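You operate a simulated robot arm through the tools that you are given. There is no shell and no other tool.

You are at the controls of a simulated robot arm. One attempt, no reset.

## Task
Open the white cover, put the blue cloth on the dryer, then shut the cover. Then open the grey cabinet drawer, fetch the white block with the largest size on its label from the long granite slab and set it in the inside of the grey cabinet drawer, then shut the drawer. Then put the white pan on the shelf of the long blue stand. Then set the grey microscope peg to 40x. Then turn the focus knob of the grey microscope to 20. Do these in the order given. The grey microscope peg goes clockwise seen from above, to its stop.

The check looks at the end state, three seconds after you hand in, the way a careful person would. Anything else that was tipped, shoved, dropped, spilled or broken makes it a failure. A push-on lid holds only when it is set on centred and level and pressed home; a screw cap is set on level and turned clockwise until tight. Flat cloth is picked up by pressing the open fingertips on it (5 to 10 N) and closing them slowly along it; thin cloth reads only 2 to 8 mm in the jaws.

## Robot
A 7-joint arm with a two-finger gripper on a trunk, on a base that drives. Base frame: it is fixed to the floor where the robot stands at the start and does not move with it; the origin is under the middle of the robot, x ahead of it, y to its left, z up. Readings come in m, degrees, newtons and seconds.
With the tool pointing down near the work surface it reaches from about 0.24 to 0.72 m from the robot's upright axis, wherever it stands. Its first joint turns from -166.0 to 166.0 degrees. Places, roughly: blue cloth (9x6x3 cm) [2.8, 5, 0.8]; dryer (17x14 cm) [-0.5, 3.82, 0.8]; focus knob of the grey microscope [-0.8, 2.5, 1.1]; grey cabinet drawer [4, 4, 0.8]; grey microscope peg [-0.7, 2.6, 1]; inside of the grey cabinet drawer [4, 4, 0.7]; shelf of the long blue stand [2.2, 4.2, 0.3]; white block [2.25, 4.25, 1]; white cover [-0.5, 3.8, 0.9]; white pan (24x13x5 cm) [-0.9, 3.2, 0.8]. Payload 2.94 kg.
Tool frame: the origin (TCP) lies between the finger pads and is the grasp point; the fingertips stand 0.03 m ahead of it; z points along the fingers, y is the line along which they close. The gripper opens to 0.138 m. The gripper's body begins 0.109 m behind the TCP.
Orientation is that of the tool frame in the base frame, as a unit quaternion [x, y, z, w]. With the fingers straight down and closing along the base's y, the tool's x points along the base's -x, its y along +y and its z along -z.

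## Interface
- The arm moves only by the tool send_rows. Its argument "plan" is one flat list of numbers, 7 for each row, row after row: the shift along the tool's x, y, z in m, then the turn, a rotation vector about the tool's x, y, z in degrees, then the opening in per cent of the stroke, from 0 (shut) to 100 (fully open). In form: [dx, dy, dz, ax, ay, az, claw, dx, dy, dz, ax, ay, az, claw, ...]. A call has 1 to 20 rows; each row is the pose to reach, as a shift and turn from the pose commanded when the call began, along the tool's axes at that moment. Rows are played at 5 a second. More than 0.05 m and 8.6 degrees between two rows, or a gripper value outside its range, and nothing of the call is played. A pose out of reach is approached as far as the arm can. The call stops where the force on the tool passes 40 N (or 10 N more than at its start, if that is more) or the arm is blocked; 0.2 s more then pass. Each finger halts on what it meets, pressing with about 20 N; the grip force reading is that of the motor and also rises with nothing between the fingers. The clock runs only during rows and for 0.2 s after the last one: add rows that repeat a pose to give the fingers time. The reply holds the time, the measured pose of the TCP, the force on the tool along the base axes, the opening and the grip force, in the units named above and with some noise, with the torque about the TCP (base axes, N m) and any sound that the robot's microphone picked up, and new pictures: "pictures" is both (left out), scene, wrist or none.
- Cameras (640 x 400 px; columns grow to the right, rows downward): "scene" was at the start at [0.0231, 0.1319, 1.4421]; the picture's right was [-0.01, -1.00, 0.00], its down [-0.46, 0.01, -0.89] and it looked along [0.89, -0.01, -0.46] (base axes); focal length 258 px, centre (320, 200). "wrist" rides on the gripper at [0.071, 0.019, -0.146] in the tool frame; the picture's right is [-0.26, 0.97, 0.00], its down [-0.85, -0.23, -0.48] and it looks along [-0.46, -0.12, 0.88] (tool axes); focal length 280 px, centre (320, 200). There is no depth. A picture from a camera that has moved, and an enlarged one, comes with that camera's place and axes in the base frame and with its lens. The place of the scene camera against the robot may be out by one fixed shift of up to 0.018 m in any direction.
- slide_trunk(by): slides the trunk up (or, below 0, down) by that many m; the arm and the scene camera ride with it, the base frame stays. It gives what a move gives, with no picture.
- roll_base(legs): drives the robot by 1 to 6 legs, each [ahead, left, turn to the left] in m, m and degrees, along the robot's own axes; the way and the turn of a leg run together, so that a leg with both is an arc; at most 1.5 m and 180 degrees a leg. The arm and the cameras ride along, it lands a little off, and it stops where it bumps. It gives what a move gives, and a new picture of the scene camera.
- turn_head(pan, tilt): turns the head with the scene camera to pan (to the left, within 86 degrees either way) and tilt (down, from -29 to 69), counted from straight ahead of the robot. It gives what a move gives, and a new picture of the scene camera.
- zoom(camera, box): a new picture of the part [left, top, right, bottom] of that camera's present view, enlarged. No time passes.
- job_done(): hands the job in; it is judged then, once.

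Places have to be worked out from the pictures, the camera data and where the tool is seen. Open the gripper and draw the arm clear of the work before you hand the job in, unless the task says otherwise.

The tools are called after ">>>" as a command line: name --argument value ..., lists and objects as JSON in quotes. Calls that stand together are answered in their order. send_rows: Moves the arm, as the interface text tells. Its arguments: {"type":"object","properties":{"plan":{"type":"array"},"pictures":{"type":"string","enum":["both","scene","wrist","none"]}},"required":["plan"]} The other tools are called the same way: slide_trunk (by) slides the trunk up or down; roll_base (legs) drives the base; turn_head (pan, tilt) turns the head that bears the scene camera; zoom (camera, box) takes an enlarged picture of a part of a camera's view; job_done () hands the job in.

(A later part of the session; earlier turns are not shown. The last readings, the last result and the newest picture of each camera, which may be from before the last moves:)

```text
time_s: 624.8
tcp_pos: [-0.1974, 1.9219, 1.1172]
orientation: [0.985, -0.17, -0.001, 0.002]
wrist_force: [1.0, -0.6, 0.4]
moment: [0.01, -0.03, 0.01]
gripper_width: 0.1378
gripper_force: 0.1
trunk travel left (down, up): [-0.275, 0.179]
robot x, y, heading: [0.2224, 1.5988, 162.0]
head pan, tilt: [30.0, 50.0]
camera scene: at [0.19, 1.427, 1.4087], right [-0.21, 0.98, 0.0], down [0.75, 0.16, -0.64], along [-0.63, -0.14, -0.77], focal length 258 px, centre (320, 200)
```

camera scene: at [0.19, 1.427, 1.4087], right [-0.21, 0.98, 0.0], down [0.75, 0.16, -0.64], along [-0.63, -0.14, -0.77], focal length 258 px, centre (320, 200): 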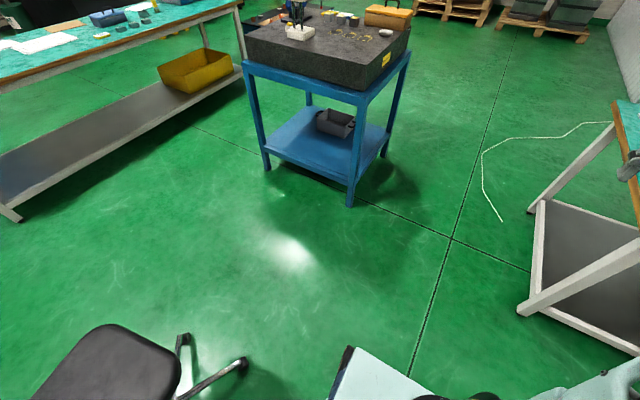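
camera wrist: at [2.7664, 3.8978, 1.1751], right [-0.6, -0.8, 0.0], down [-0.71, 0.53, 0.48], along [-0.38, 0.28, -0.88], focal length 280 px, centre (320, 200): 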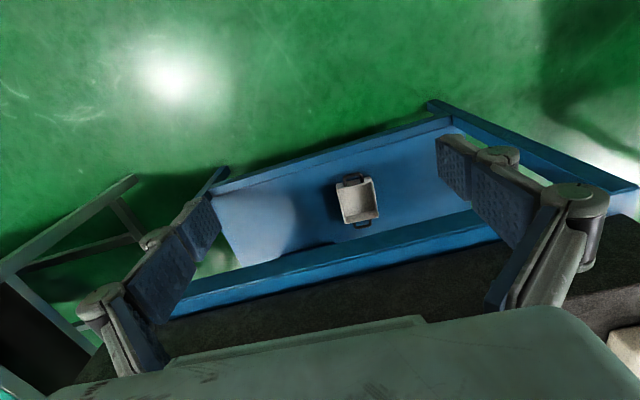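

The gap in front of the table's near end is clear. I drive in and raise the trunk before turning toward the grey microscope.

>>> roll_base --legs '[[1.2, 0, -1]]'

>>> slide_trunk --by 0.17

>>> roll_base --legs '[[0, 0, -90]]'

>>> turn_head --pan 10 --tilt 45

```text
time_s: 630.8
tcp_pos: [-1.3131, 2.3127, 1.1182]
orientation: [0.983, -0.184, -0.001, 0.002]
wrist_force: [0.5, -0.7, -0.4]
moment: [-0.01, -0.01, -0.03]
gripper_width: 0.1378
gripper_force: 0.0
trunk travel left (down, up): [-0.275, 0.179]
robot x, y, heading: [-0.9073, 1.9755, 160.7]
head pan, tilt: [30.0, 50.0]
camera scene: at [-0.9403, 1.807, 1.4087], right [-0.18, 0.98, 0.0], down [0.75, 0.14, -0.64], along [-0.63, -0.12, -0.77], focal length 258 px, centre (320, 200)
```

scene: 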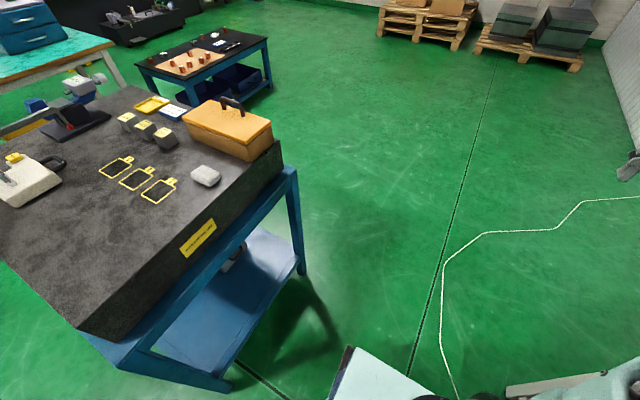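

```text
time_s: 632.7
tcp_pos: [-1.3134, 2.3104, 1.2879]
orientation: [0.983, -0.184, -0.001, 0.001]
wrist_force: [0.2, -0.7, 0.3]
moment: [0.02, 0.01, -0.02]
gripper_width: 0.1381
gripper_force: 0.1
trunk travel left (down, up): [-0.445, 0.009]
robot x, y, heading: [-0.904, 1.9781, 160.6]
head pan, tilt: [30.0, 50.0]
```

```text
time_s: 636.9
tcp_pos: [-0.5753, 2.386, 1.2884]
orientation: [-0.568, 0.823, 0.002, 0.0]
wrist_force: [0.4, 0.0, -0.7]
moment: [-0.01, 0.02, 0.0]
gripper_width: 0.1377
gripper_force: 0.1
trunk travel left (down, up): [-0.445, 0.009]
robot x, y, heading: [-0.9051, 1.9774, 71.1]
head pan, tilt: [30.0, 50.0]
camera scene: at [-1.0634, 2.019, 1.5787], right [0.98, 0.19, 0.0], down [0.15, -0.75, -0.64], along [-0.12, 0.63, -0.77], focal length 258 px, centre (320, 200)
```

scene: 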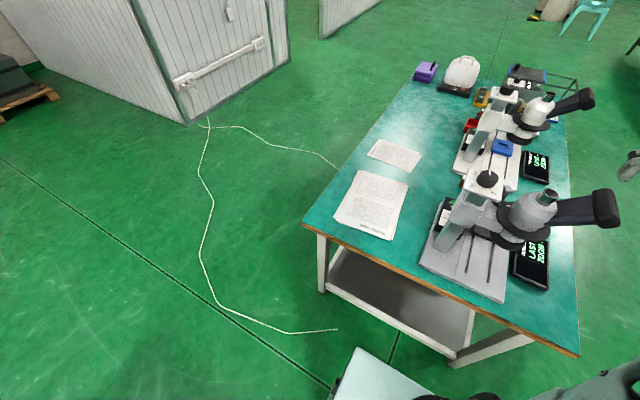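

```text
time_s: 637.8
tcp_pos: [-0.5763, 2.3864, 1.2882]
orientation: [-0.568, 0.823, 0.002, 0.0]
wrist_force: [-0.7, 0.5, 0.3]
moment: [-0.01, 0.01, -0.02]
gripper_width: 0.1384
gripper_force: 0.0
trunk travel left (down, up): [-0.445, 0.009]
robot x, y, heading: [-0.9091, 1.9784, 71.0]
head pan, tilt: [10.0, 45.0]
camera scene: at [-1.0362, 2.0237, 1.5856], right [0.99, -0.16, 0.0], down [-0.11, -0.7, -0.71], along [0.11, 0.7, -0.71], focal length 258 px, centre (320, 200)
```

scene: 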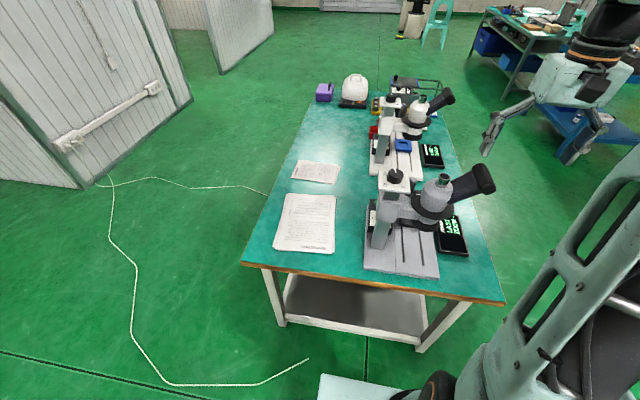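

The grey microscope is right in front. I zoom in on its focus knob, scale and zoom-ring peg.

>>> zoom --camera "scene" --box '[350, 150, 510, 290]'

>>> zoom --camera "scene" --box '[370, 160, 425, 205]'

>>> zoom --camera "scene" --box '[400, 160, 500, 240]'

```text
2.86 times, centred on (430, 220) of scene
camera zoom: at [-1.0362, 2.0237, 1.5856], right [0.99, -0.16, 0.0], down [-0.11, -0.7, -0.71], along [0.11, 0.7, -0.71], focal length 736 px, centre (6, 143)
```

zoom: 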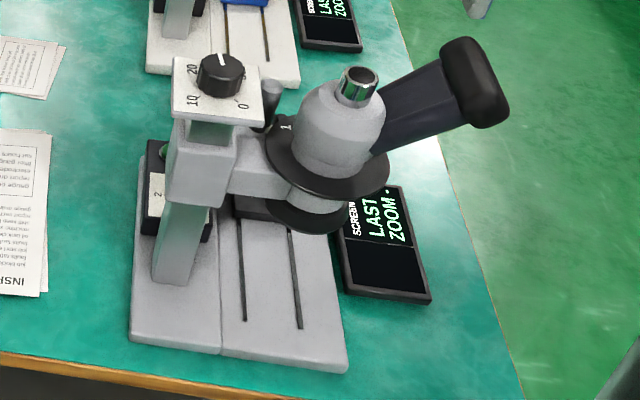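

```text
8.89 times, centred on (398, 182) of scene
camera zoom: at [-1.0362, 2.0237, 1.5856], right [0.99, -0.16, 0.0], down [-0.11, -0.7, -0.71], along [0.11, 0.7, -0.71], focal length 2290 px, centre (-369, 356)
```

zoom: 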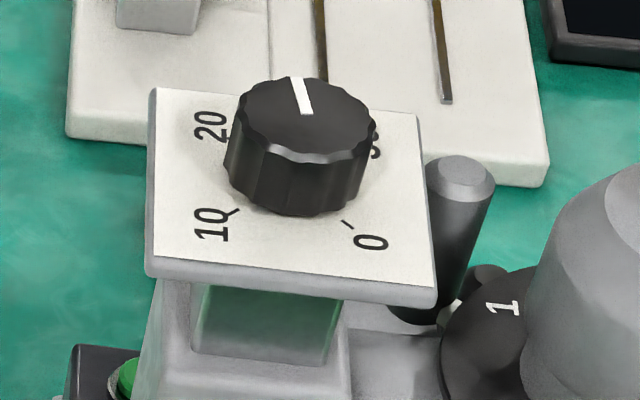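

```text
5.00 times, centred on (450, 200) of scene
camera zoom: at [-1.0362, 2.0237, 1.5856], right [0.99, -0.16, 0.0], down [-0.11, -0.7, -0.71], along [0.11, 0.7, -0.71], focal length 1288 px, centre (-330, 200)
```

zoom: 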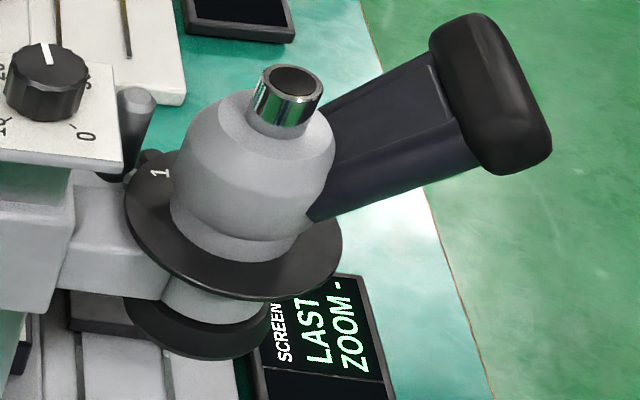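

Scale on top of the column: 0, 10, 20, 30 at the four corners clockwise, the pointer now between 20 and 30; a dark upright peg stands on the zoom ring beside the "1". I take a wrist view from above for exact positions.

>>> send_rows --plan '[0, 0, 0, 0, 0, 0, 100]' --pictures "wrist"

>>> zoom --camera "wrist" --box '[200, 60, 520, 260]'

```text
time_s: 638.2
tcp_pos: [-0.5749, 2.3856, 1.2881]
orientation: [-0.568, 0.823, 0.002, 0.0]
wrist_force: [-0.2, -0.3, 0.8]
moment: [-0.03, 0.01, 0.0]
gripper_width: 0.138
gripper_force: 0.0
trunk travel left (down, up): [-0.445, 0.009]
robot x, y, heading: [-0.9043, 1.9764, 71.2]
head pan, tilt: [10.0, 45.0]
camera wrist: at [-0.6192, 2.3274, 1.4344], right [-0.81, 0.59, 0.0], down [0.52, 0.71, 0.48], along [0.28, 0.39, -0.88], focal length 280 px, centre (320, 200)
```

wrist: 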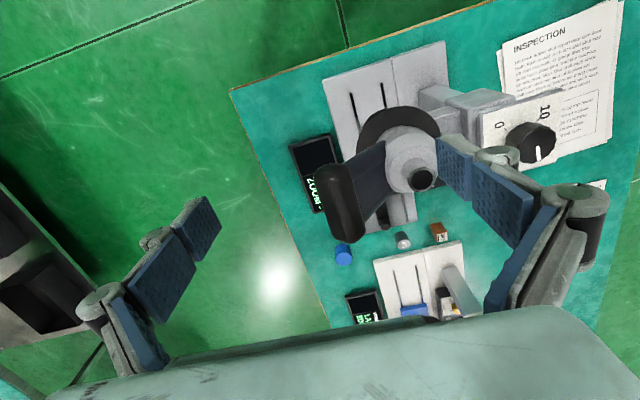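

```text
2.00 times, centred on (360, 160) of wrist
camera zoom: at [-0.6192, 2.3274, 1.4344], right [-0.81, 0.59, 0.0], down [0.52, 0.71, 0.48], along [0.28, 0.39, -0.88], focal length 561 px, centre (240, 280)
```

zoom: 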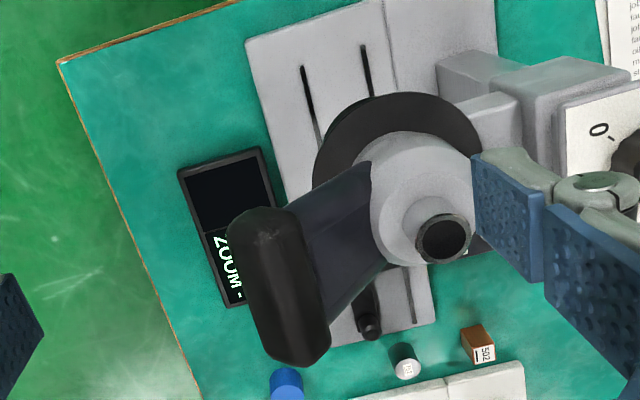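

A finger hides the peg; I shift the gripper 15 cm left for a clear view from above.

>>> send_rows --plan '[0, 0.04, 0, 0, 0, 0, 100, 0, 0.08, 0, 0, 0, 0, 100, 0, 0.12, 0, 0, 0, 0, 100, 0, 0.15, 0, 0, 0, 0, 100]' --pictures "wrist"

>>> zoom --camera "wrist" --box '[190, 60, 450, 240]'

```text
time_s: 639.2
tcp_pos: [-0.7177, 2.4379, 1.2889]
orientation: [-0.568, 0.823, 0.002, -0.001]
wrist_force: [0.2, -0.3, 0.1]
moment: [0.02, -0.02, -0.01]
gripper_width: 0.1379
gripper_force: 0.2
trunk travel left (down, up): [-0.445, 0.009]
robot x, y, heading: [-0.9075, 1.9772, 71.1]
head pan, tilt: [10.0, 45.0]
camera wrist: at [-0.7614, 2.3792, 1.4353], right [-0.81, 0.59, 0.0], down [0.52, 0.71, 0.48], along [0.28, 0.39, -0.88], focal length 280 px, centre (320, 200)
```

wrist: 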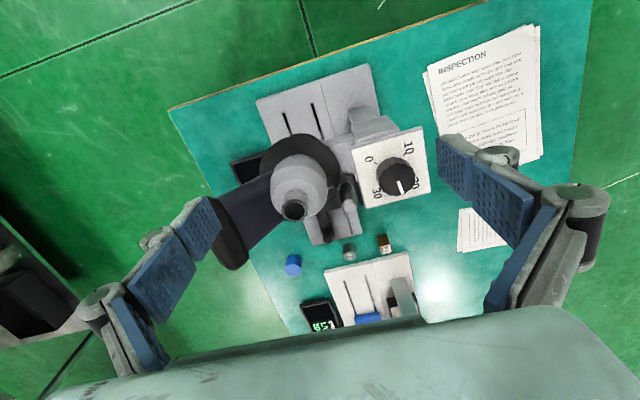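

```text
2.22 times, centred on (320, 150) of wrist
camera zoom: at [-0.7614, 2.3792, 1.4353], right [-0.81, 0.59, 0.0], down [0.52, 0.71, 0.48], along [0.28, 0.39, -0.88], focal length 623 px, centre (320, 311)
```

zoom: 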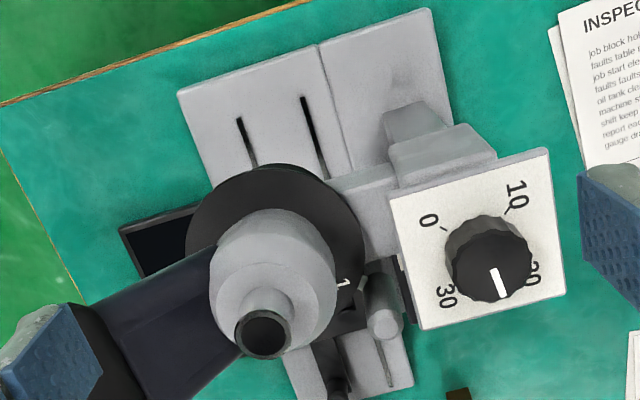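

The tube top is at z ≈ 1.145 and the scale plate at z ≈ 1.113. For the peg I need another angle, so I close the gripper and look from further left.

>>> send_rows --plan '[0, 0.03, 0, 0, 0, 0, 60, 0, 0.06, 0, 0, 0, 0, 20, 0, 0.09, 0, 0, 0, 0, 0, 0, 0.12, 0, 0, 0, 0, 0]' --pictures "wrist"

>>> zoom --camera "wrist" --box '[120, 60, 340, 220]'

```text
time_s: 640.2
tcp_pos: [-0.8297, 2.4804, 1.2882]
orientation: [-0.568, 0.823, 0.001, 0.0]
wrist_force: [-0.4, 0.2, -0.1]
moment: [-0.04, -0.01, -0.04]
gripper_width: 0.0017
gripper_force: 1.9
trunk travel left (down, up): [-0.445, 0.009]
robot x, y, heading: [-0.91, 1.9761, 71.3]
head pan, tilt: [10.0, 45.0]
camera wrist: at [-0.8731, 2.4222, 1.435], right [-0.81, 0.59, 0.0], down [0.52, 0.71, 0.48], along [0.28, 0.39, -0.88], focal length 280 px, centre (320, 200)
```

wrist: 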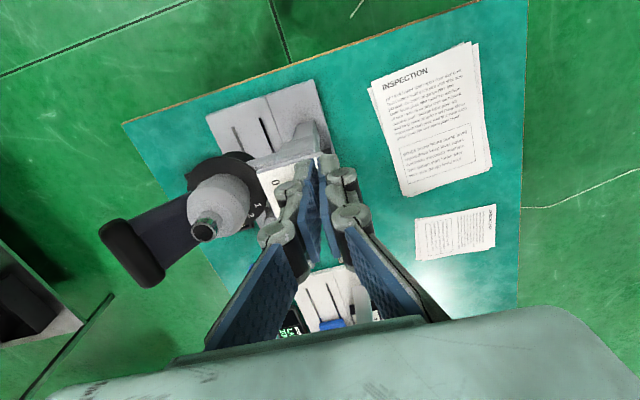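

```text
2.50 times, centred on (230, 140) of wrist
camera zoom: at [-0.8731, 2.4222, 1.435], right [-0.81, 0.59, 0.0], down [0.52, 0.71, 0.48], along [0.28, 0.39, -0.88], focal length 701 px, centre (545, 350)
```

zoom: 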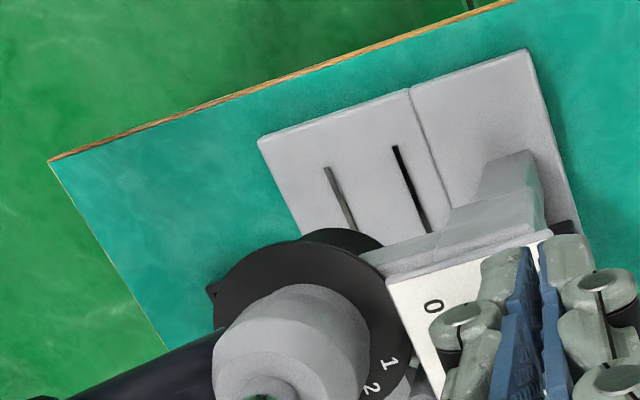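

Ring plane is at z ≈ 1.047, its centre near (-0.643, 2.493), and the peg at about (-0.686, 2.549) reaching z 1.115. I put the closed fingers right above the peg's robot-side for a direct look.

>>> send_rows --plan '[-0.0335, -0.0371, 0, 0, 0, 0, 0, -0.067, -0.0741, 0.01, 0, 0, 0, 0, -0.1006, -0.1112, 0.03, 0, 0, 0, 0, -0.1006, -0.1112, 0.03, 0, 0, 0, 0]' --pictures "both"

>>> zoom --camera "wrist" --box '[220, 50, 420, 190]'

>>> zoom --camera "scene" --box '[360, 140, 480, 230]'

```text
refused: row 2 steps farther than a row can; nothing moved
```

```text
2.86 times, centred on (320, 120) of wrist
camera zoom: at [-0.8731, 2.4222, 1.435], right [-0.81, 0.59, 0.0], down [0.52, 0.71, 0.48], along [0.28, 0.39, -0.88], focal length 801 px, centre (320, 429)
```

zoom: 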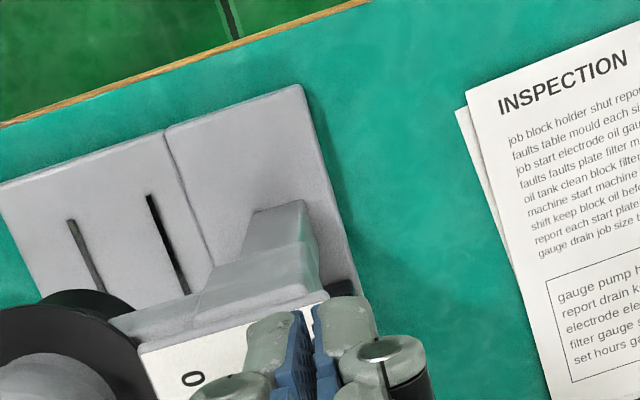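

```text
4.44 times, centred on (420, 185) of scene
camera zoom: at [-1.0366, 2.024, 1.5855], right [0.99, -0.16, 0.0], down [-0.11, -0.7, -0.71], along [0.11, 0.7, -0.71], focal length 1145 px, centre (-124, 267)
```

zoom: 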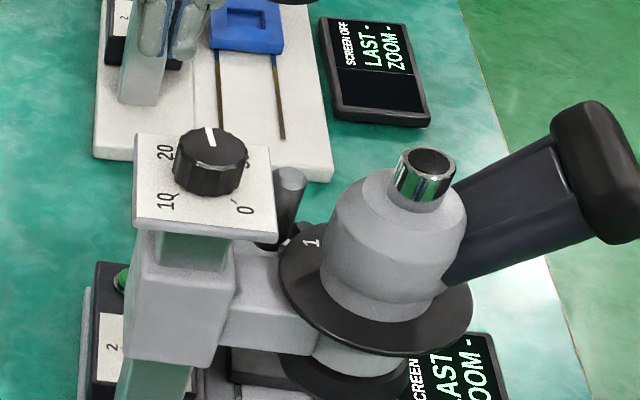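

I resend the move with smaller steps.

>>> send_rows --plan '[-0.025, -0.0278, 0, 0, 0, 0, 0, -0.05, -0.0556, 0.005, 0, 0, 0, 0, -0.075, -0.0834, 0.015, 0, 0, 0, 0, -0.1006, -0.1112, 0.03, 0, 0, 0, 0]' --pictures "both"

>>> zoom --camera "wrist" --box '[220, 50, 420, 190]'

>>> zoom --camera "scene" --box '[360, 140, 480, 230]'

```text
time_s: 641.2
tcp_pos: [-0.6876, 2.5378, 1.2592]
orientation: [-0.567, 0.824, 0.002, -0.001]
wrist_force: [-0.3, -0.6, 0.3]
moment: [-0.03, 0.02, 0.0]
gripper_width: 0.0001
gripper_force: 19.9
trunk travel left (down, up): [-0.445, 0.009]
robot x, y, heading: [-0.9086, 1.9739, 70.8]
head pan, tilt: [10.0, 45.0]
camera scene: at [-1.0351, 2.0245, 1.5857], right [0.99, -0.16, 0.0], down [-0.11, -0.7, -0.71], along [0.11, 0.7, -0.71], focal length 258 px, centre (320, 200)
camera wrist: at [-0.7309, 2.4788, 1.4052], right [-0.81, 0.59, 0.0], down [0.52, 0.71, 0.47], along [0.28, 0.39, -0.88], focal length 280 px, centre (320, 200)
```

scene: 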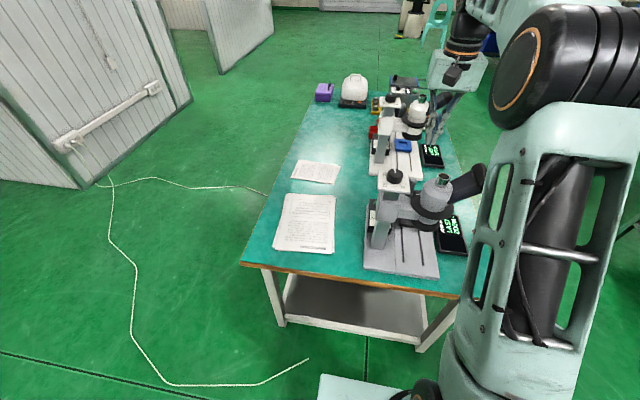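
wrist: 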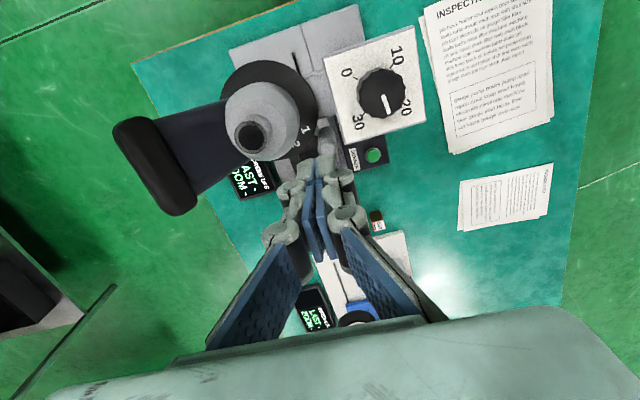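

```text
2.86 times, centred on (320, 120) of wrist
camera zoom: at [-0.7309, 2.4788, 1.4052], right [-0.81, 0.59, 0.0], down [0.52, 0.71, 0.47], along [0.28, 0.39, -0.88], focal length 801 px, centre (320, 429)
```

zoom: 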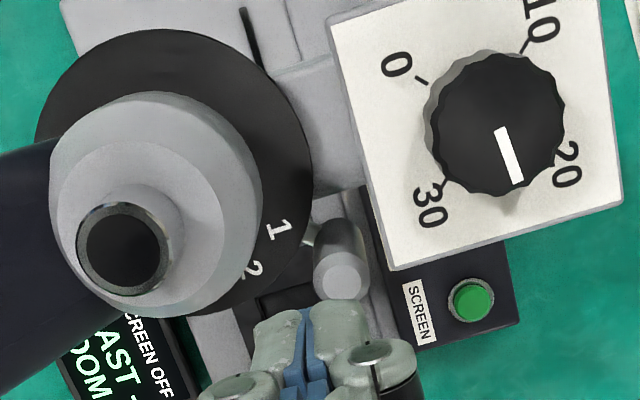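

```text
4.44 times, centred on (420, 185) of scene
camera zoom: at [-1.0351, 2.0245, 1.5857], right [0.99, -0.16, 0.0], down [-0.11, -0.7, -0.71], along [0.11, 0.7, -0.71], focal length 1145 px, centre (-124, 267)
```

zoom: 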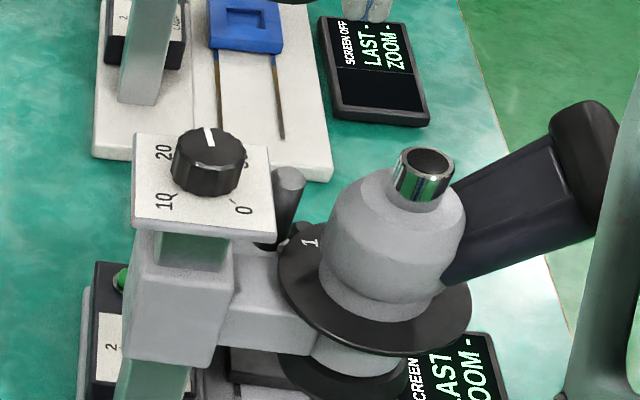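

Now it's clear: the peg (z 1.01–1.084) stands at about (-0.6785, 2.569), next to "1", at 118° on a circle of radius 0.08 around (-0.641, 2.498); "4" lies about 72° clockwise. I turn the gripper 90° so its narrow side fits between scale plate and tube, above the peg.

>>> send_rows --plan '[-0.0027, -0.0001, 0, 0, 0, 7.5, 0, -0.0054, -0.0003, 0, 0, 0, 15, 5, -0.0081, -0.0004, 0, 0, 0, 22.5, 10, -0.0108, -0.0005, 0, 0, 0, 30, 15, -0.0135, -0.0007, 0, 0, 0, 37.5, 20, -0.0162, -0.0008, 0, 0, 0, 45, 25, -0.0188, -0.0009, 0, 0, 0, 52.5, 30, -0.0215, -0.0011, 0, 0, 0, 60, 35, -0.0242, -0.0012, 0, 0, 0, 67.5, 40, -0.0269, -0.0013, 0, 0, 0, 75, 45, -0.0296, -0.0015, 0, 0, 0, 82.5, 45, -0.0323, -0.0016, 0, 0, 0, 90, 45]' --pictures "both"

>>> zoom --camera "wrist" --box '[220, 50, 420, 190]'

```text
time_s: 643.8
tcp_pos: [-0.675, 2.5662, 1.2587]
orientation: [0.181, 0.983, 0.001, -0.002]
wrist_force: [-0.4, -0.3, 0.1]
moment: [0.03, -0.03, 0.0]
gripper_width: 0.0623
gripper_force: 0.1
trunk travel left (down, up): [-0.445, 0.009]
robot x, y, heading: [-0.909, 1.9795, 71.0]
head pan, tilt: [10.0, 45.0]
camera scene: at [-1.0361, 2.0238, 1.5856], right [0.99, -0.16, 0.0], down [-0.11, -0.7, -0.71], along [0.11, 0.7, -0.71], focal length 258 px, centre (320, 200)
camera wrist: at [-0.7352, 2.6102, 1.4048], right [0.59, 0.81, 0.0], down [0.71, -0.52, 0.47], along [0.38, -0.28, -0.88], focal length 280 px, centre (320, 200)
```

scene: 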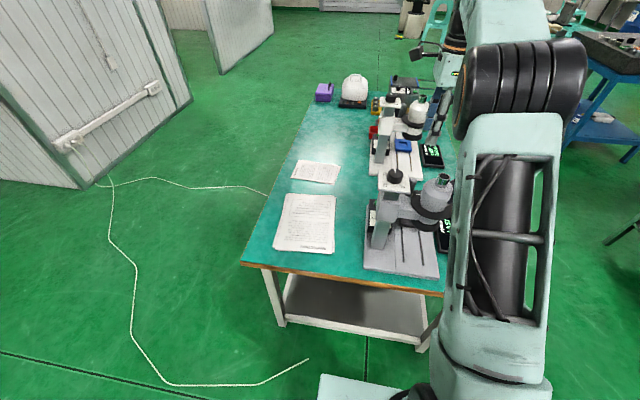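
wrist: 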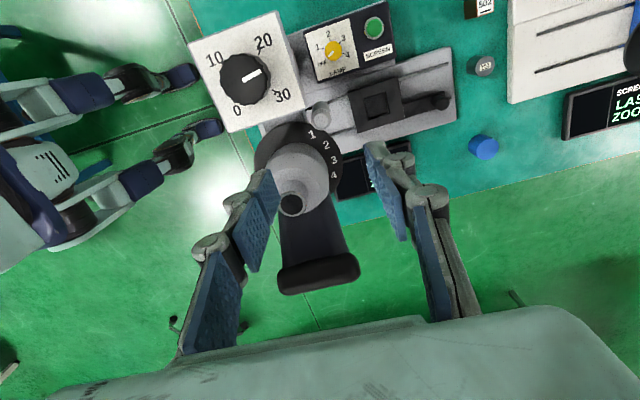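

```text
2.86 times, centred on (320, 120) of wrist
camera zoom: at [-0.7352, 2.6102, 1.4048], right [0.59, 0.81, 0.0], down [0.71, -0.52, 0.47], along [0.38, -0.28, -0.88], focal length 801 px, centre (320, 429)
```

zoom: 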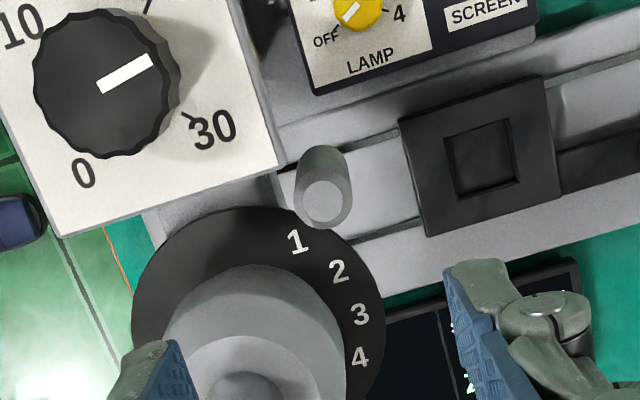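

From here the ring numbers 1–4 are clear: peg at 119° beside "1", "4" at about 42°, ring centre (-0.640, 2.501). I narrow the jaws and lower around the peg in two stages.

>>> send_rows --plan '[0, 0.0015, 0.04, 0, 0, 0, 33, 0, 0.0015, 0.08, 0, 0, 0, 33, 0, 0.0015, 0.115, 0, 0, 0, 33, 0, 0.0015, 0.135, 0, 0, 0, 33]' --pictures "both"

>>> zoom --camera "wrist" --box '[220, 60, 420, 200]'

>>> zoom --camera "scene" --box '[360, 140, 480, 230]'

```text
time_s: 644.8
tcp_pos: [-0.6737, 2.5673, 1.1241]
orientation: [0.18, 0.984, 0.001, -0.002]
wrist_force: [-0.2, -0.3, -1.3]
moment: [-0.05, 0.0, 0.03]
gripper_width: 0.0456
gripper_force: 0.0
trunk travel left (down, up): [-0.445, 0.009]
robot x, y, heading: [-0.9041, 1.9762, 71.2]
head pan, tilt: [10.0, 45.0]
camera scene: at [-1.0361, 2.0239, 1.5856], right [0.99, -0.16, 0.0], down [-0.11, -0.7, -0.71], along [0.11, 0.7, -0.71], focal length 258 px, centre (320, 200)
camera wrist: at [-0.7342, 2.6124, 1.2697], right [0.59, 0.81, 0.0], down [0.71, -0.52, 0.47], along [0.38, -0.28, -0.88], focal length 280 px, centre (320, 200)
```

scene: 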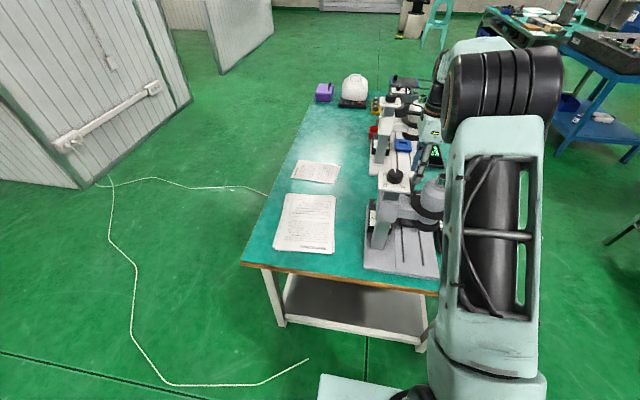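
wrist: 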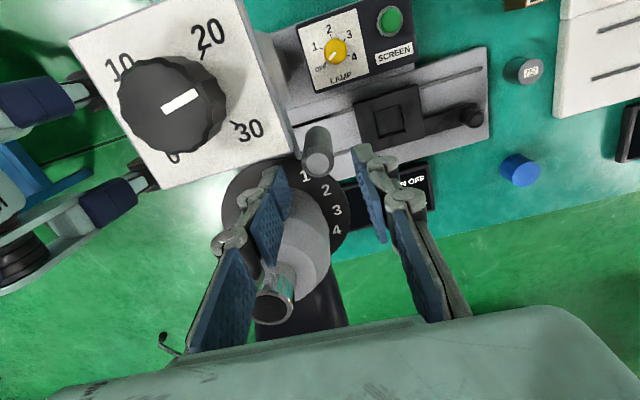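

```text
2.86 times, centred on (320, 130) of wrist
camera zoom: at [-0.7342, 2.6124, 1.2697], right [0.59, 0.81, 0.0], down [0.71, -0.52, 0.47], along [0.38, -0.28, -0.88], focal length 801 px, centre (320, 400)
```

zoom: 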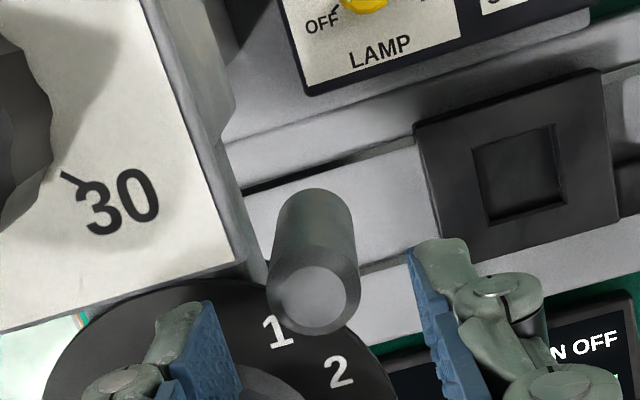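

```text
4.44 times, centred on (420, 185) of scene
camera zoom: at [-1.0361, 2.0239, 1.5856], right [0.99, -0.16, 0.0], down [-0.11, -0.7, -0.71], along [0.11, 0.7, -0.71], focal length 1145 px, centre (-124, 267)
```

zoom: 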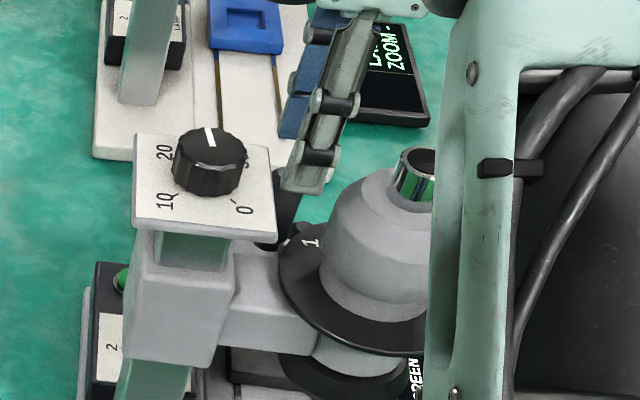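

The peg is centred between the jaws. I lower the last 4 cm, tips staying above the ring.

>>> send_rows --plan '[0, 0, 0.012, 0, 0, 0, 33, 0, 0, 0.024, 0, 0, 0, 33, 0, 0, 0.034, 0, 0, 0, 33, 0, 0, 0.039, 0, 0, 0, 33]' --pictures "wrist"

>>> zoom --camera "wrist" --box '[220, 90, 420, 230]'

```text
time_s: 645.8
tcp_pos: [-0.6757, 2.5666, 1.0836]
orientation: [0.18, 0.984, 0.002, -0.002]
wrist_force: [0.3, 0.4, 0.2]
moment: [0.01, 0.02, -0.03]
gripper_width: 0.0455
gripper_force: 0.1
trunk travel left (down, up): [-0.445, 0.009]
robot x, y, heading: [-0.906, 1.9756, 71.1]
head pan, tilt: [10.0, 45.0]
camera wrist: at [-0.7352, 2.6124, 1.2307], right [0.59, 0.81, 0.0], down [0.71, -0.52, 0.47], along [0.38, -0.28, -0.88], focal length 280 px, centre (320, 200)
```

wrist: 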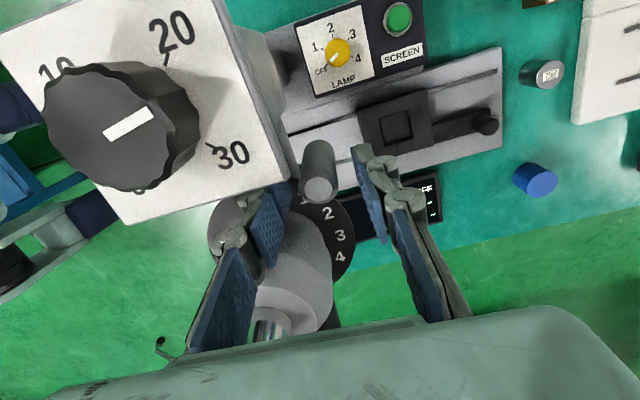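

```text
2.86 times, centred on (320, 160) of wrist
camera zoom: at [-0.7352, 2.6124, 1.2307], right [0.59, 0.81, 0.0], down [0.71, -0.52, 0.47], along [0.38, -0.28, -0.88], focal length 801 px, centre (320, 314)
```

zoom: 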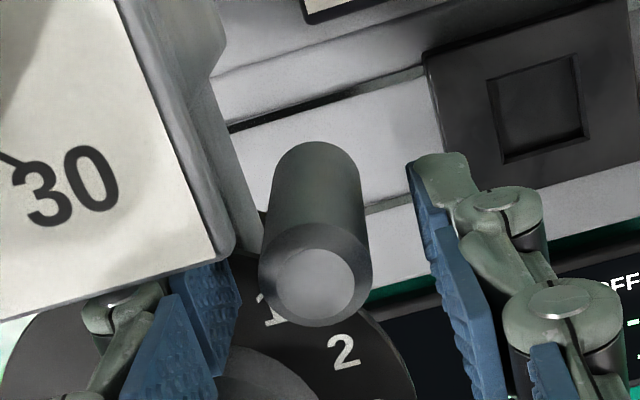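

No contact so far; the peg is between the pads. I close on it.

>>> send_rows --plan '[0, 0, 0, 0, 0, 0, 22, 0, 0, 0, 0, 0, 0, 12, 0, 0, 0, 0, 0, 0, 10, 0, 0, 0, 0, 0, 0, 10]' --pictures "wrist"

```text
time_s: 646.8
tcp_pos: [-0.6753, 2.5666, 1.0844]
orientation: [0.18, 0.984, 0.001, -0.002]
wrist_force: [-0.8, -0.3, -1.7]
moment: [-0.06, -0.04, -0.01]
gripper_width: 0.0228
gripper_force: 44.3
trunk travel left (down, up): [-0.445, 0.009]
robot x, y, heading: [-0.9083, 1.9807, 70.9]
head pan, tilt: [10.0, 45.0]
camera wrist: at [-0.7349, 2.6122, 1.2305], right [0.59, 0.81, 0.0], down [0.71, -0.52, 0.47], along [0.38, -0.28, -0.88], focal length 280 px, centre (320, 200)
```

wrist: 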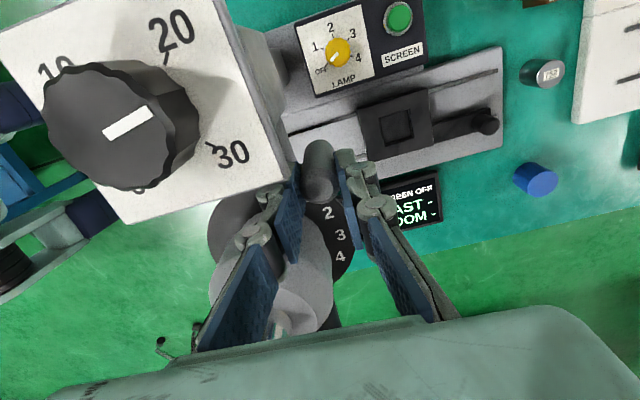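

The peg is held (23 mm). I swing it clockwise around the ring axis, 12° first, watching forces.

>>> send_rows --plan '[-0.0027, 0.0028, 0, 0, 0, 3, 10, -0.0054, 0.0056, 0, 0, 0, 6, 10, -0.0084, 0.0081, 0, 0, 0, 9, 10, -0.0114, 0.0106, 0, 0, 0, 12, 10]' --pictures "wrist"

```text
time_s: 647.8
tcp_pos: [-0.6597, 2.5753, 1.0846]
orientation: [0.282, 0.959, 0.0, -0.002]
wrist_force: [3.3, 2.5, -6.0]
moment: [0.0, -0.25, 0.29]
gripper_width: 0.0231
gripper_force: 44.4
trunk travel left (down, up): [-0.445, 0.009]
robot x, y, heading: [-0.9029, 1.9761, 70.9]
head pan, tilt: [10.0, 45.0]
camera wrist: at [-0.71, 2.6304, 1.2308], right [0.74, 0.67, 0.0], down [0.59, -0.65, 0.47], along [0.32, -0.35, -0.88], focal length 280 px, centre (320, 200)
```

wrist: 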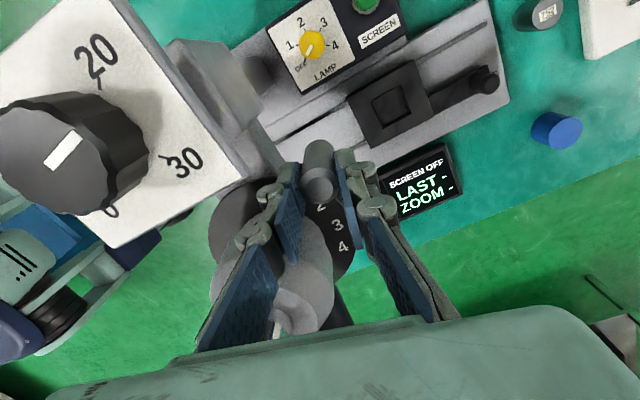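

The peg follows with little force. I continue another 30° clockwise.

>>> send_rows --plan '[-0.0027, 0.0028, 0, 0, 0, 3, 10, -0.0054, 0.0056, 0, 0, 0, 6, 10, -0.0114, 0.0106, 0, 0, 0, 12, 10, -0.0178, 0.015, 0, 0, 0, 18, 10, -0.0248, 0.0187, 0, 0, 0, 24, 10, -0.032, 0.0215, 0, 0, 0, 30, 10]' --pictures "wrist"

```text
time_s: 649.2
tcp_pos: [-0.6214, 2.5769, 1.0848]
orientation: [0.522, 0.853, 0.003, -0.002]
wrist_force: [4.6, 14.4, 2.6]
moment: [0.07, -0.26, 0.16]
gripper_width: 0.0231
gripper_force: 45.2
trunk travel left (down, up): [-0.445, 0.009]
robot x, y, heading: [-0.9055, 1.9766, 71.3]
head pan, tilt: [10.0, 45.0]
camera wrist: at [-0.6372, 2.6497, 1.2308], right [0.98, 0.21, 0.0], down [0.18, -0.86, 0.47], along [0.1, -0.46, -0.88], focal length 280 px, centre (320, 200)
```

wrist: 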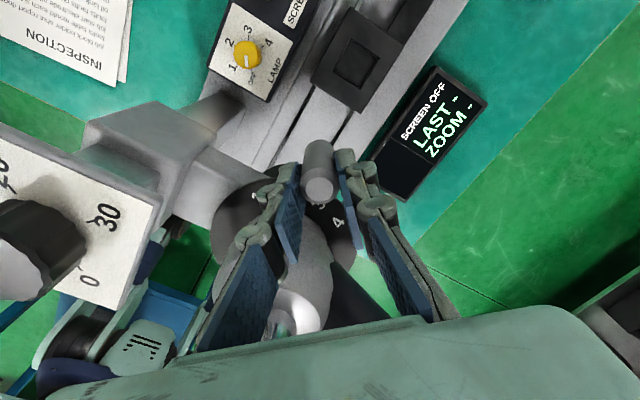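

42° done; 14 N outward suggests the axis is 4 mm farther. I correct for that and continue 24°.

>>> send_rows --plan '[0.003, 0.0026, 0, 0, 0, 0, 10, 0.0002, 0.0055, 0, 0, 0, 3, 10, -0.0027, 0.0084, 0, 0, 0, 6, 10, -0.0091, 0.0137, 0, 0, 0, 12, 10, -0.0159, 0.0182, 0, 0, 0, 18, 10, -0.0232, 0.0219, 0, 0, 0, 24, 10]' --pictures "wrist"

```text
time_s: 650.6
tcp_pos: [-0.5913, 2.5643, 1.0844]
orientation: [0.688, 0.726, 0.001, -0.002]
wrist_force: [5.4, 10.9, 2.9]
moment: [0.18, -0.11, -0.07]
gripper_width: 0.0232
gripper_force: 44.7
trunk travel left (down, up): [-0.445, 0.009]
robot x, y, heading: [-0.9112, 1.975, 70.9]
head pan, tilt: [10.0, 45.0]
camera wrist: at [-0.5762, 2.6377, 1.2305], right [0.98, -0.21, 0.0], down [-0.18, -0.86, 0.47], along [-0.1, -0.46, -0.88], focal length 280 px, centre (320, 200)
```

wrist: 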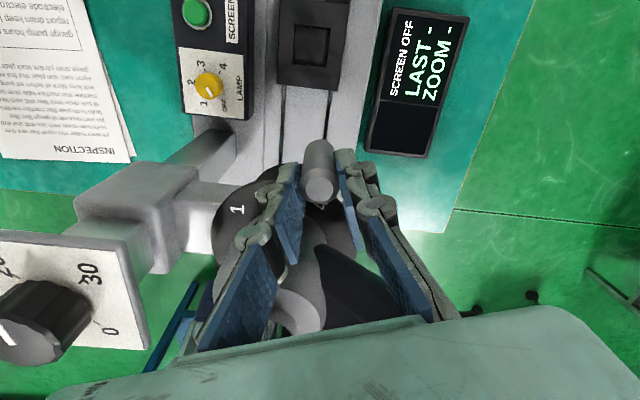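

66° done. I continue clockwise in 4° steps to find the stop.

>>> send_rows --plan '[0.0022, 0.002, 0, 0, 0, 0, 10, -0.0016, 0.0059, 0, 0, 0, 4, 10, -0.0057, 0.0094, 0, 0, 0, 8, 10, -0.01, 0.0126, 0, 0, 0, 12, 10]' --pictures "wrist"

```text
time_s: 651.6
tcp_pos: [-0.5785, 2.5535, 1.0842]
orientation: [0.76, 0.65, 0.0, -0.001]
wrist_force: [4.5, 5.5, 3.6]
moment: [-0.39, -0.05, -0.05]
gripper_width: 0.0231
gripper_force: 44.9
trunk travel left (down, up): [-0.445, 0.009]
robot x, y, heading: [-0.9115, 1.9759, 71.0]
head pan, tilt: [10.0, 45.0]
camera wrist: at [-0.5489, 2.6223, 1.2302], right [0.91, -0.41, 0.0], down [-0.36, -0.8, 0.48], along [-0.2, -0.43, -0.88], focal length 280 px, centre (320, 200)
```

wrist: 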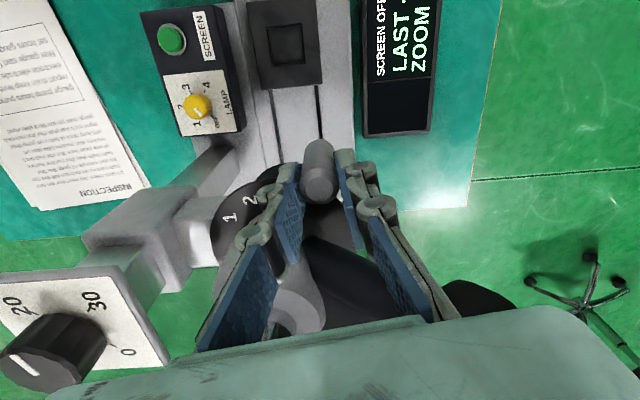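

No stop felt yet at 78°. I go on in 4° steps.

>>> send_rows --plan '[-0.0019, 0.0019, 0, 0, 0, 2, 10, -0.0038, 0.0038, 0, 0, 0, 4, 10]' --pictures "none"

>>> send_rows --plan '[-0.0019, 0.0019, 0, 0, 0, 2, 10, -0.0038, 0.0038, 0, 0, 0, 4, 10]' --pictures "wrist"

```text
time_s: 652.2
tcp_pos: [-0.576, 2.5501, 1.083]
orientation: [0.781, 0.624, -0.001, -0.002]
wrist_force: [4.3, 5.9, 0.5]
moment: [0.23, -0.16, 0.3]
gripper_width: 0.0232
gripper_force: 45.0
trunk travel left (down, up): [-0.445, 0.009]
robot x, y, heading: [-0.9041, 1.9783, 71.1]
head pan, tilt: [10.0, 45.0]
```

```text
time_s: 652.8
tcp_pos: [-0.5766, 2.5502, 1.0839]
orientation: [0.802, 0.597, 0.0, -0.003]
wrist_force: [-0.7, 19.5, 1.2]
moment: [0.61, 0.05, 0.16]
gripper_width: 0.0231
gripper_force: 45.3
trunk travel left (down, up): [-0.445, 0.009]
robot x, y, heading: [-0.9098, 1.9757, 71.0]
head pan, tilt: [10.0, 45.0]
camera wrist: at [-0.5371, 2.6129, 1.2303], right [0.85, -0.53, -0.01], down [-0.46, -0.75, 0.47], along [-0.25, -0.4, -0.88], focal length 280 px, centre (320, 200)
```

wrist: 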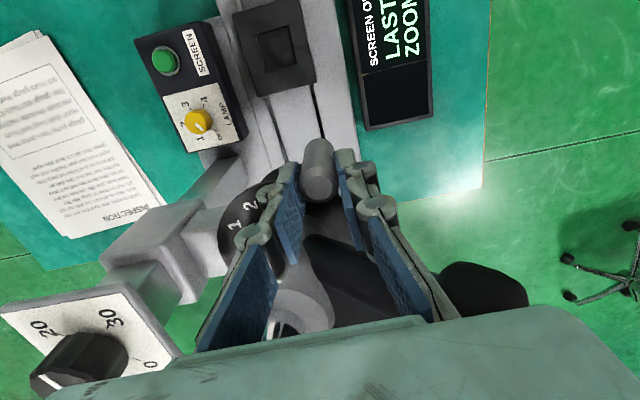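

The peg has met its stop (tangential 19 N, position no longer changes). I open the jaws and rise straight up.

>>> send_rows --plan '[0, 0, 0, 0, 0, 0, 22, 0, 0, 0, 0, 0, 0, 33, 0, 0, 0, 0, 0, 0, 33, 0, 0, -0.02, 0, 0, 0, 33, 0, 0, -0.06, 0, 0, 0, 33, 0, 0, -0.1, 0, 0, 0, 33, 0, 0, -0.14, 0, 0, 0, 33, 0, 0, -0.175, 0, 0, 0, 33]' --pictures "both"

>>> zoom --camera "wrist" --box '[180, 60, 420, 220]'

```text
time_s: 654.6
tcp_pos: [-0.5705, 2.5458, 1.2606]
orientation: [0.803, 0.596, 0.0, -0.001]
wrist_force: [-1.1, -0.3, 0.1]
moment: [-0.01, -0.01, 0.01]
gripper_width: 0.0451
gripper_force: 0.0
trunk travel left (down, up): [-0.445, 0.009]
robot x, y, heading: [-0.9072, 1.978, 70.8]
head pan, tilt: [10.0, 45.0]
camera scene: at [-1.0359, 2.0235, 1.5856], right [0.99, -0.16, 0.0], down [-0.11, -0.7, -0.71], along [0.11, 0.7, -0.71], focal length 258 px, centre (320, 200)
camera wrist: at [-0.5318, 2.6085, 1.407], right [0.85, -0.53, 0.0], down [-0.46, -0.75, 0.48], along [-0.26, -0.4, -0.88], focal length 280 px, centre (320, 200)
```

scene: 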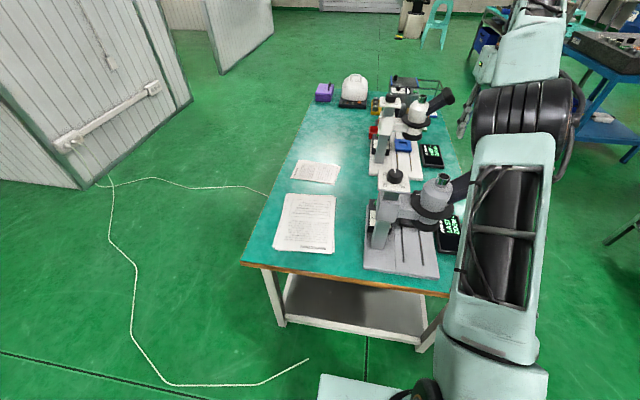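
wrist: 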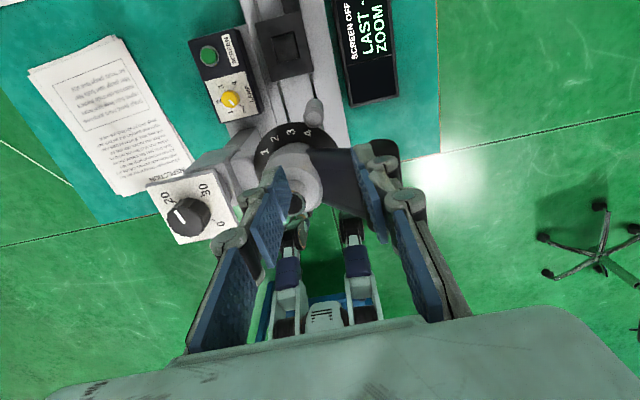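

```text
2.50 times, centred on (300, 140) of wrist
camera zoom: at [-0.5318, 2.6085, 1.407], right [0.85, -0.53, 0.0], down [-0.46, -0.75, 0.48], along [-0.26, -0.4, -0.88], focal length 701 px, centre (370, 350)
```

zoom: 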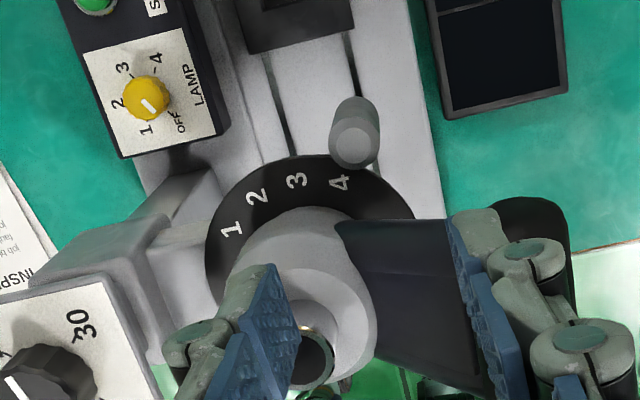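

The peg stands exactly at "4" (40x). Now the focus knob: its top is at about (-0.755, 2.540, 1.141), diameter 42 mm. I move over it and read the pointer.

>>> send_rows --plan '[-0.0148, -0.0437, 0, 0, 0, 0, 40, -0.0295, -0.0874, 0, 0, 0, 0, 45, -0.0443, -0.131, 0, 0, 0, 0, 50, -0.059, -0.1747, 0, 0, 0, 0, 50]' --pictures "wrist"

>>> zoom --camera "wrist" --box '[240, 70, 400, 190]'

```text
time_s: 655.6
tcp_pos: [-0.7577, 2.5392, 1.2592]
orientation: [0.803, 0.596, 0.0, 0.0]
wrist_force: [0.1, 0.1, -0.7]
moment: [-0.04, -0.03, 0.02]
gripper_width: 0.0689
gripper_force: 0.0
trunk travel left (down, up): [-0.445, 0.009]
robot x, y, heading: [-0.9045, 1.9795, 71.0]
head pan, tilt: [10.0, 45.0]
camera wrist: at [-0.7191, 2.6031, 1.4053], right [0.85, -0.53, 0.0], down [-0.47, -0.75, 0.47], along [-0.25, -0.4, -0.88], focal length 280 px, centre (320, 200)
```

wrist: 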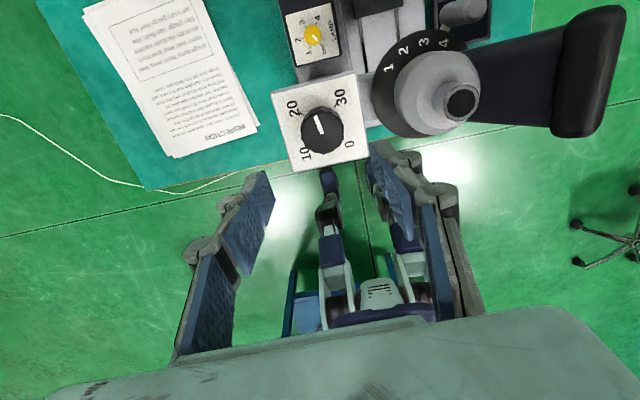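

```text
3.33 times, centred on (320, 130) of wrist
camera zoom: at [-0.7191, 2.6031, 1.4053], right [0.85, -0.53, 0.0], down [-0.47, -0.75, 0.47], along [-0.25, -0.4, -0.88], focal length 935 px, centre (320, 433)
```

zoom: 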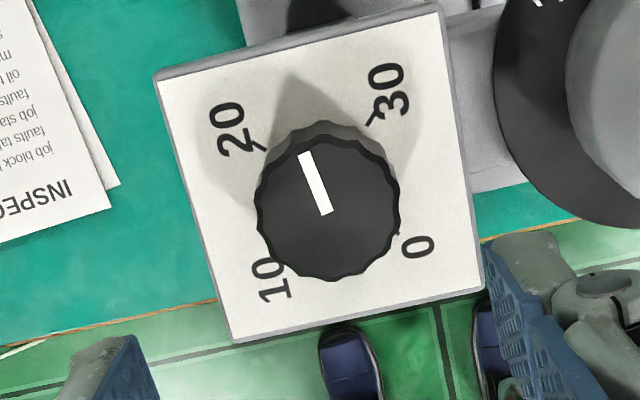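

The pointer stands 38.8° clockwise of the 20 tick (reading about 24.3). I centre on the knob axis (-0.754, 2.542) and lower so the tips stay just above the plate.

>>> send_rows --plan '[0.004, 0.0026, 0.03, 0, 0, 0, 50, 0.004, 0.0026, 0.06, 0, 0, 0, 50, 0.004, 0.0026, 0.085, 0, 0, 0, 50, 0.004, 0.0026, 0.1, 0, 0, 0, 50, 0.004, 0.0026, 0.106, 0, 0, 0, 50]' --pictures "wrist"

>>> zoom --camera "wrist" --box '[220, 90, 420, 230]'

```text
time_s: 656.8
tcp_pos: [-0.7543, 2.5434, 1.1531]
orientation: [0.803, 0.596, 0.001, -0.001]
wrist_force: [-0.7, -0.2, 0.6]
moment: [0.0, -0.03, -0.02]
gripper_width: 0.0692
gripper_force: 0.0
trunk travel left (down, up): [-0.445, 0.009]
robot x, y, heading: [-0.9055, 1.9775, 71.0]
head pan, tilt: [10.0, 45.0]
camera wrist: at [-0.7146, 2.6059, 1.2999], right [0.85, -0.53, 0.0], down [-0.46, -0.75, 0.48], along [-0.25, -0.4, -0.88], focal length 280 px, centre (320, 200)
```

wrist: 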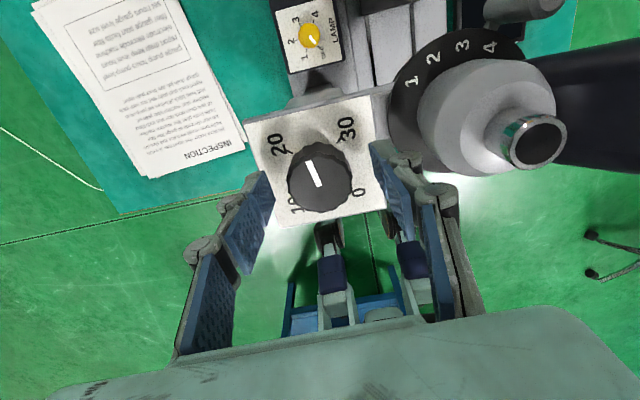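

```text
2.86 times, centred on (320, 160) of wrist
camera zoom: at [-0.7146, 2.6059, 1.2999], right [0.85, -0.53, 0.0], down [-0.46, -0.75, 0.48], along [-0.25, -0.4, -0.88], focal length 801 px, centre (320, 314)
```

zoom: 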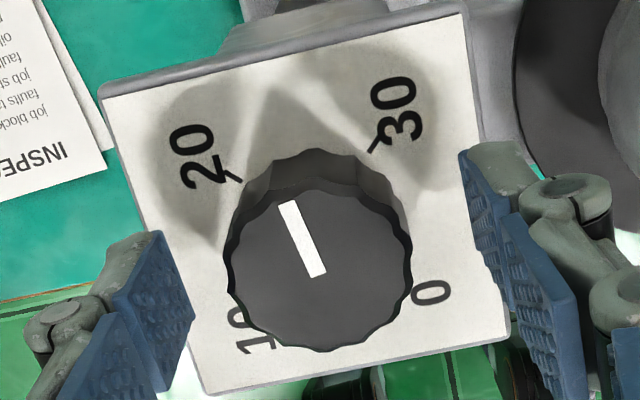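

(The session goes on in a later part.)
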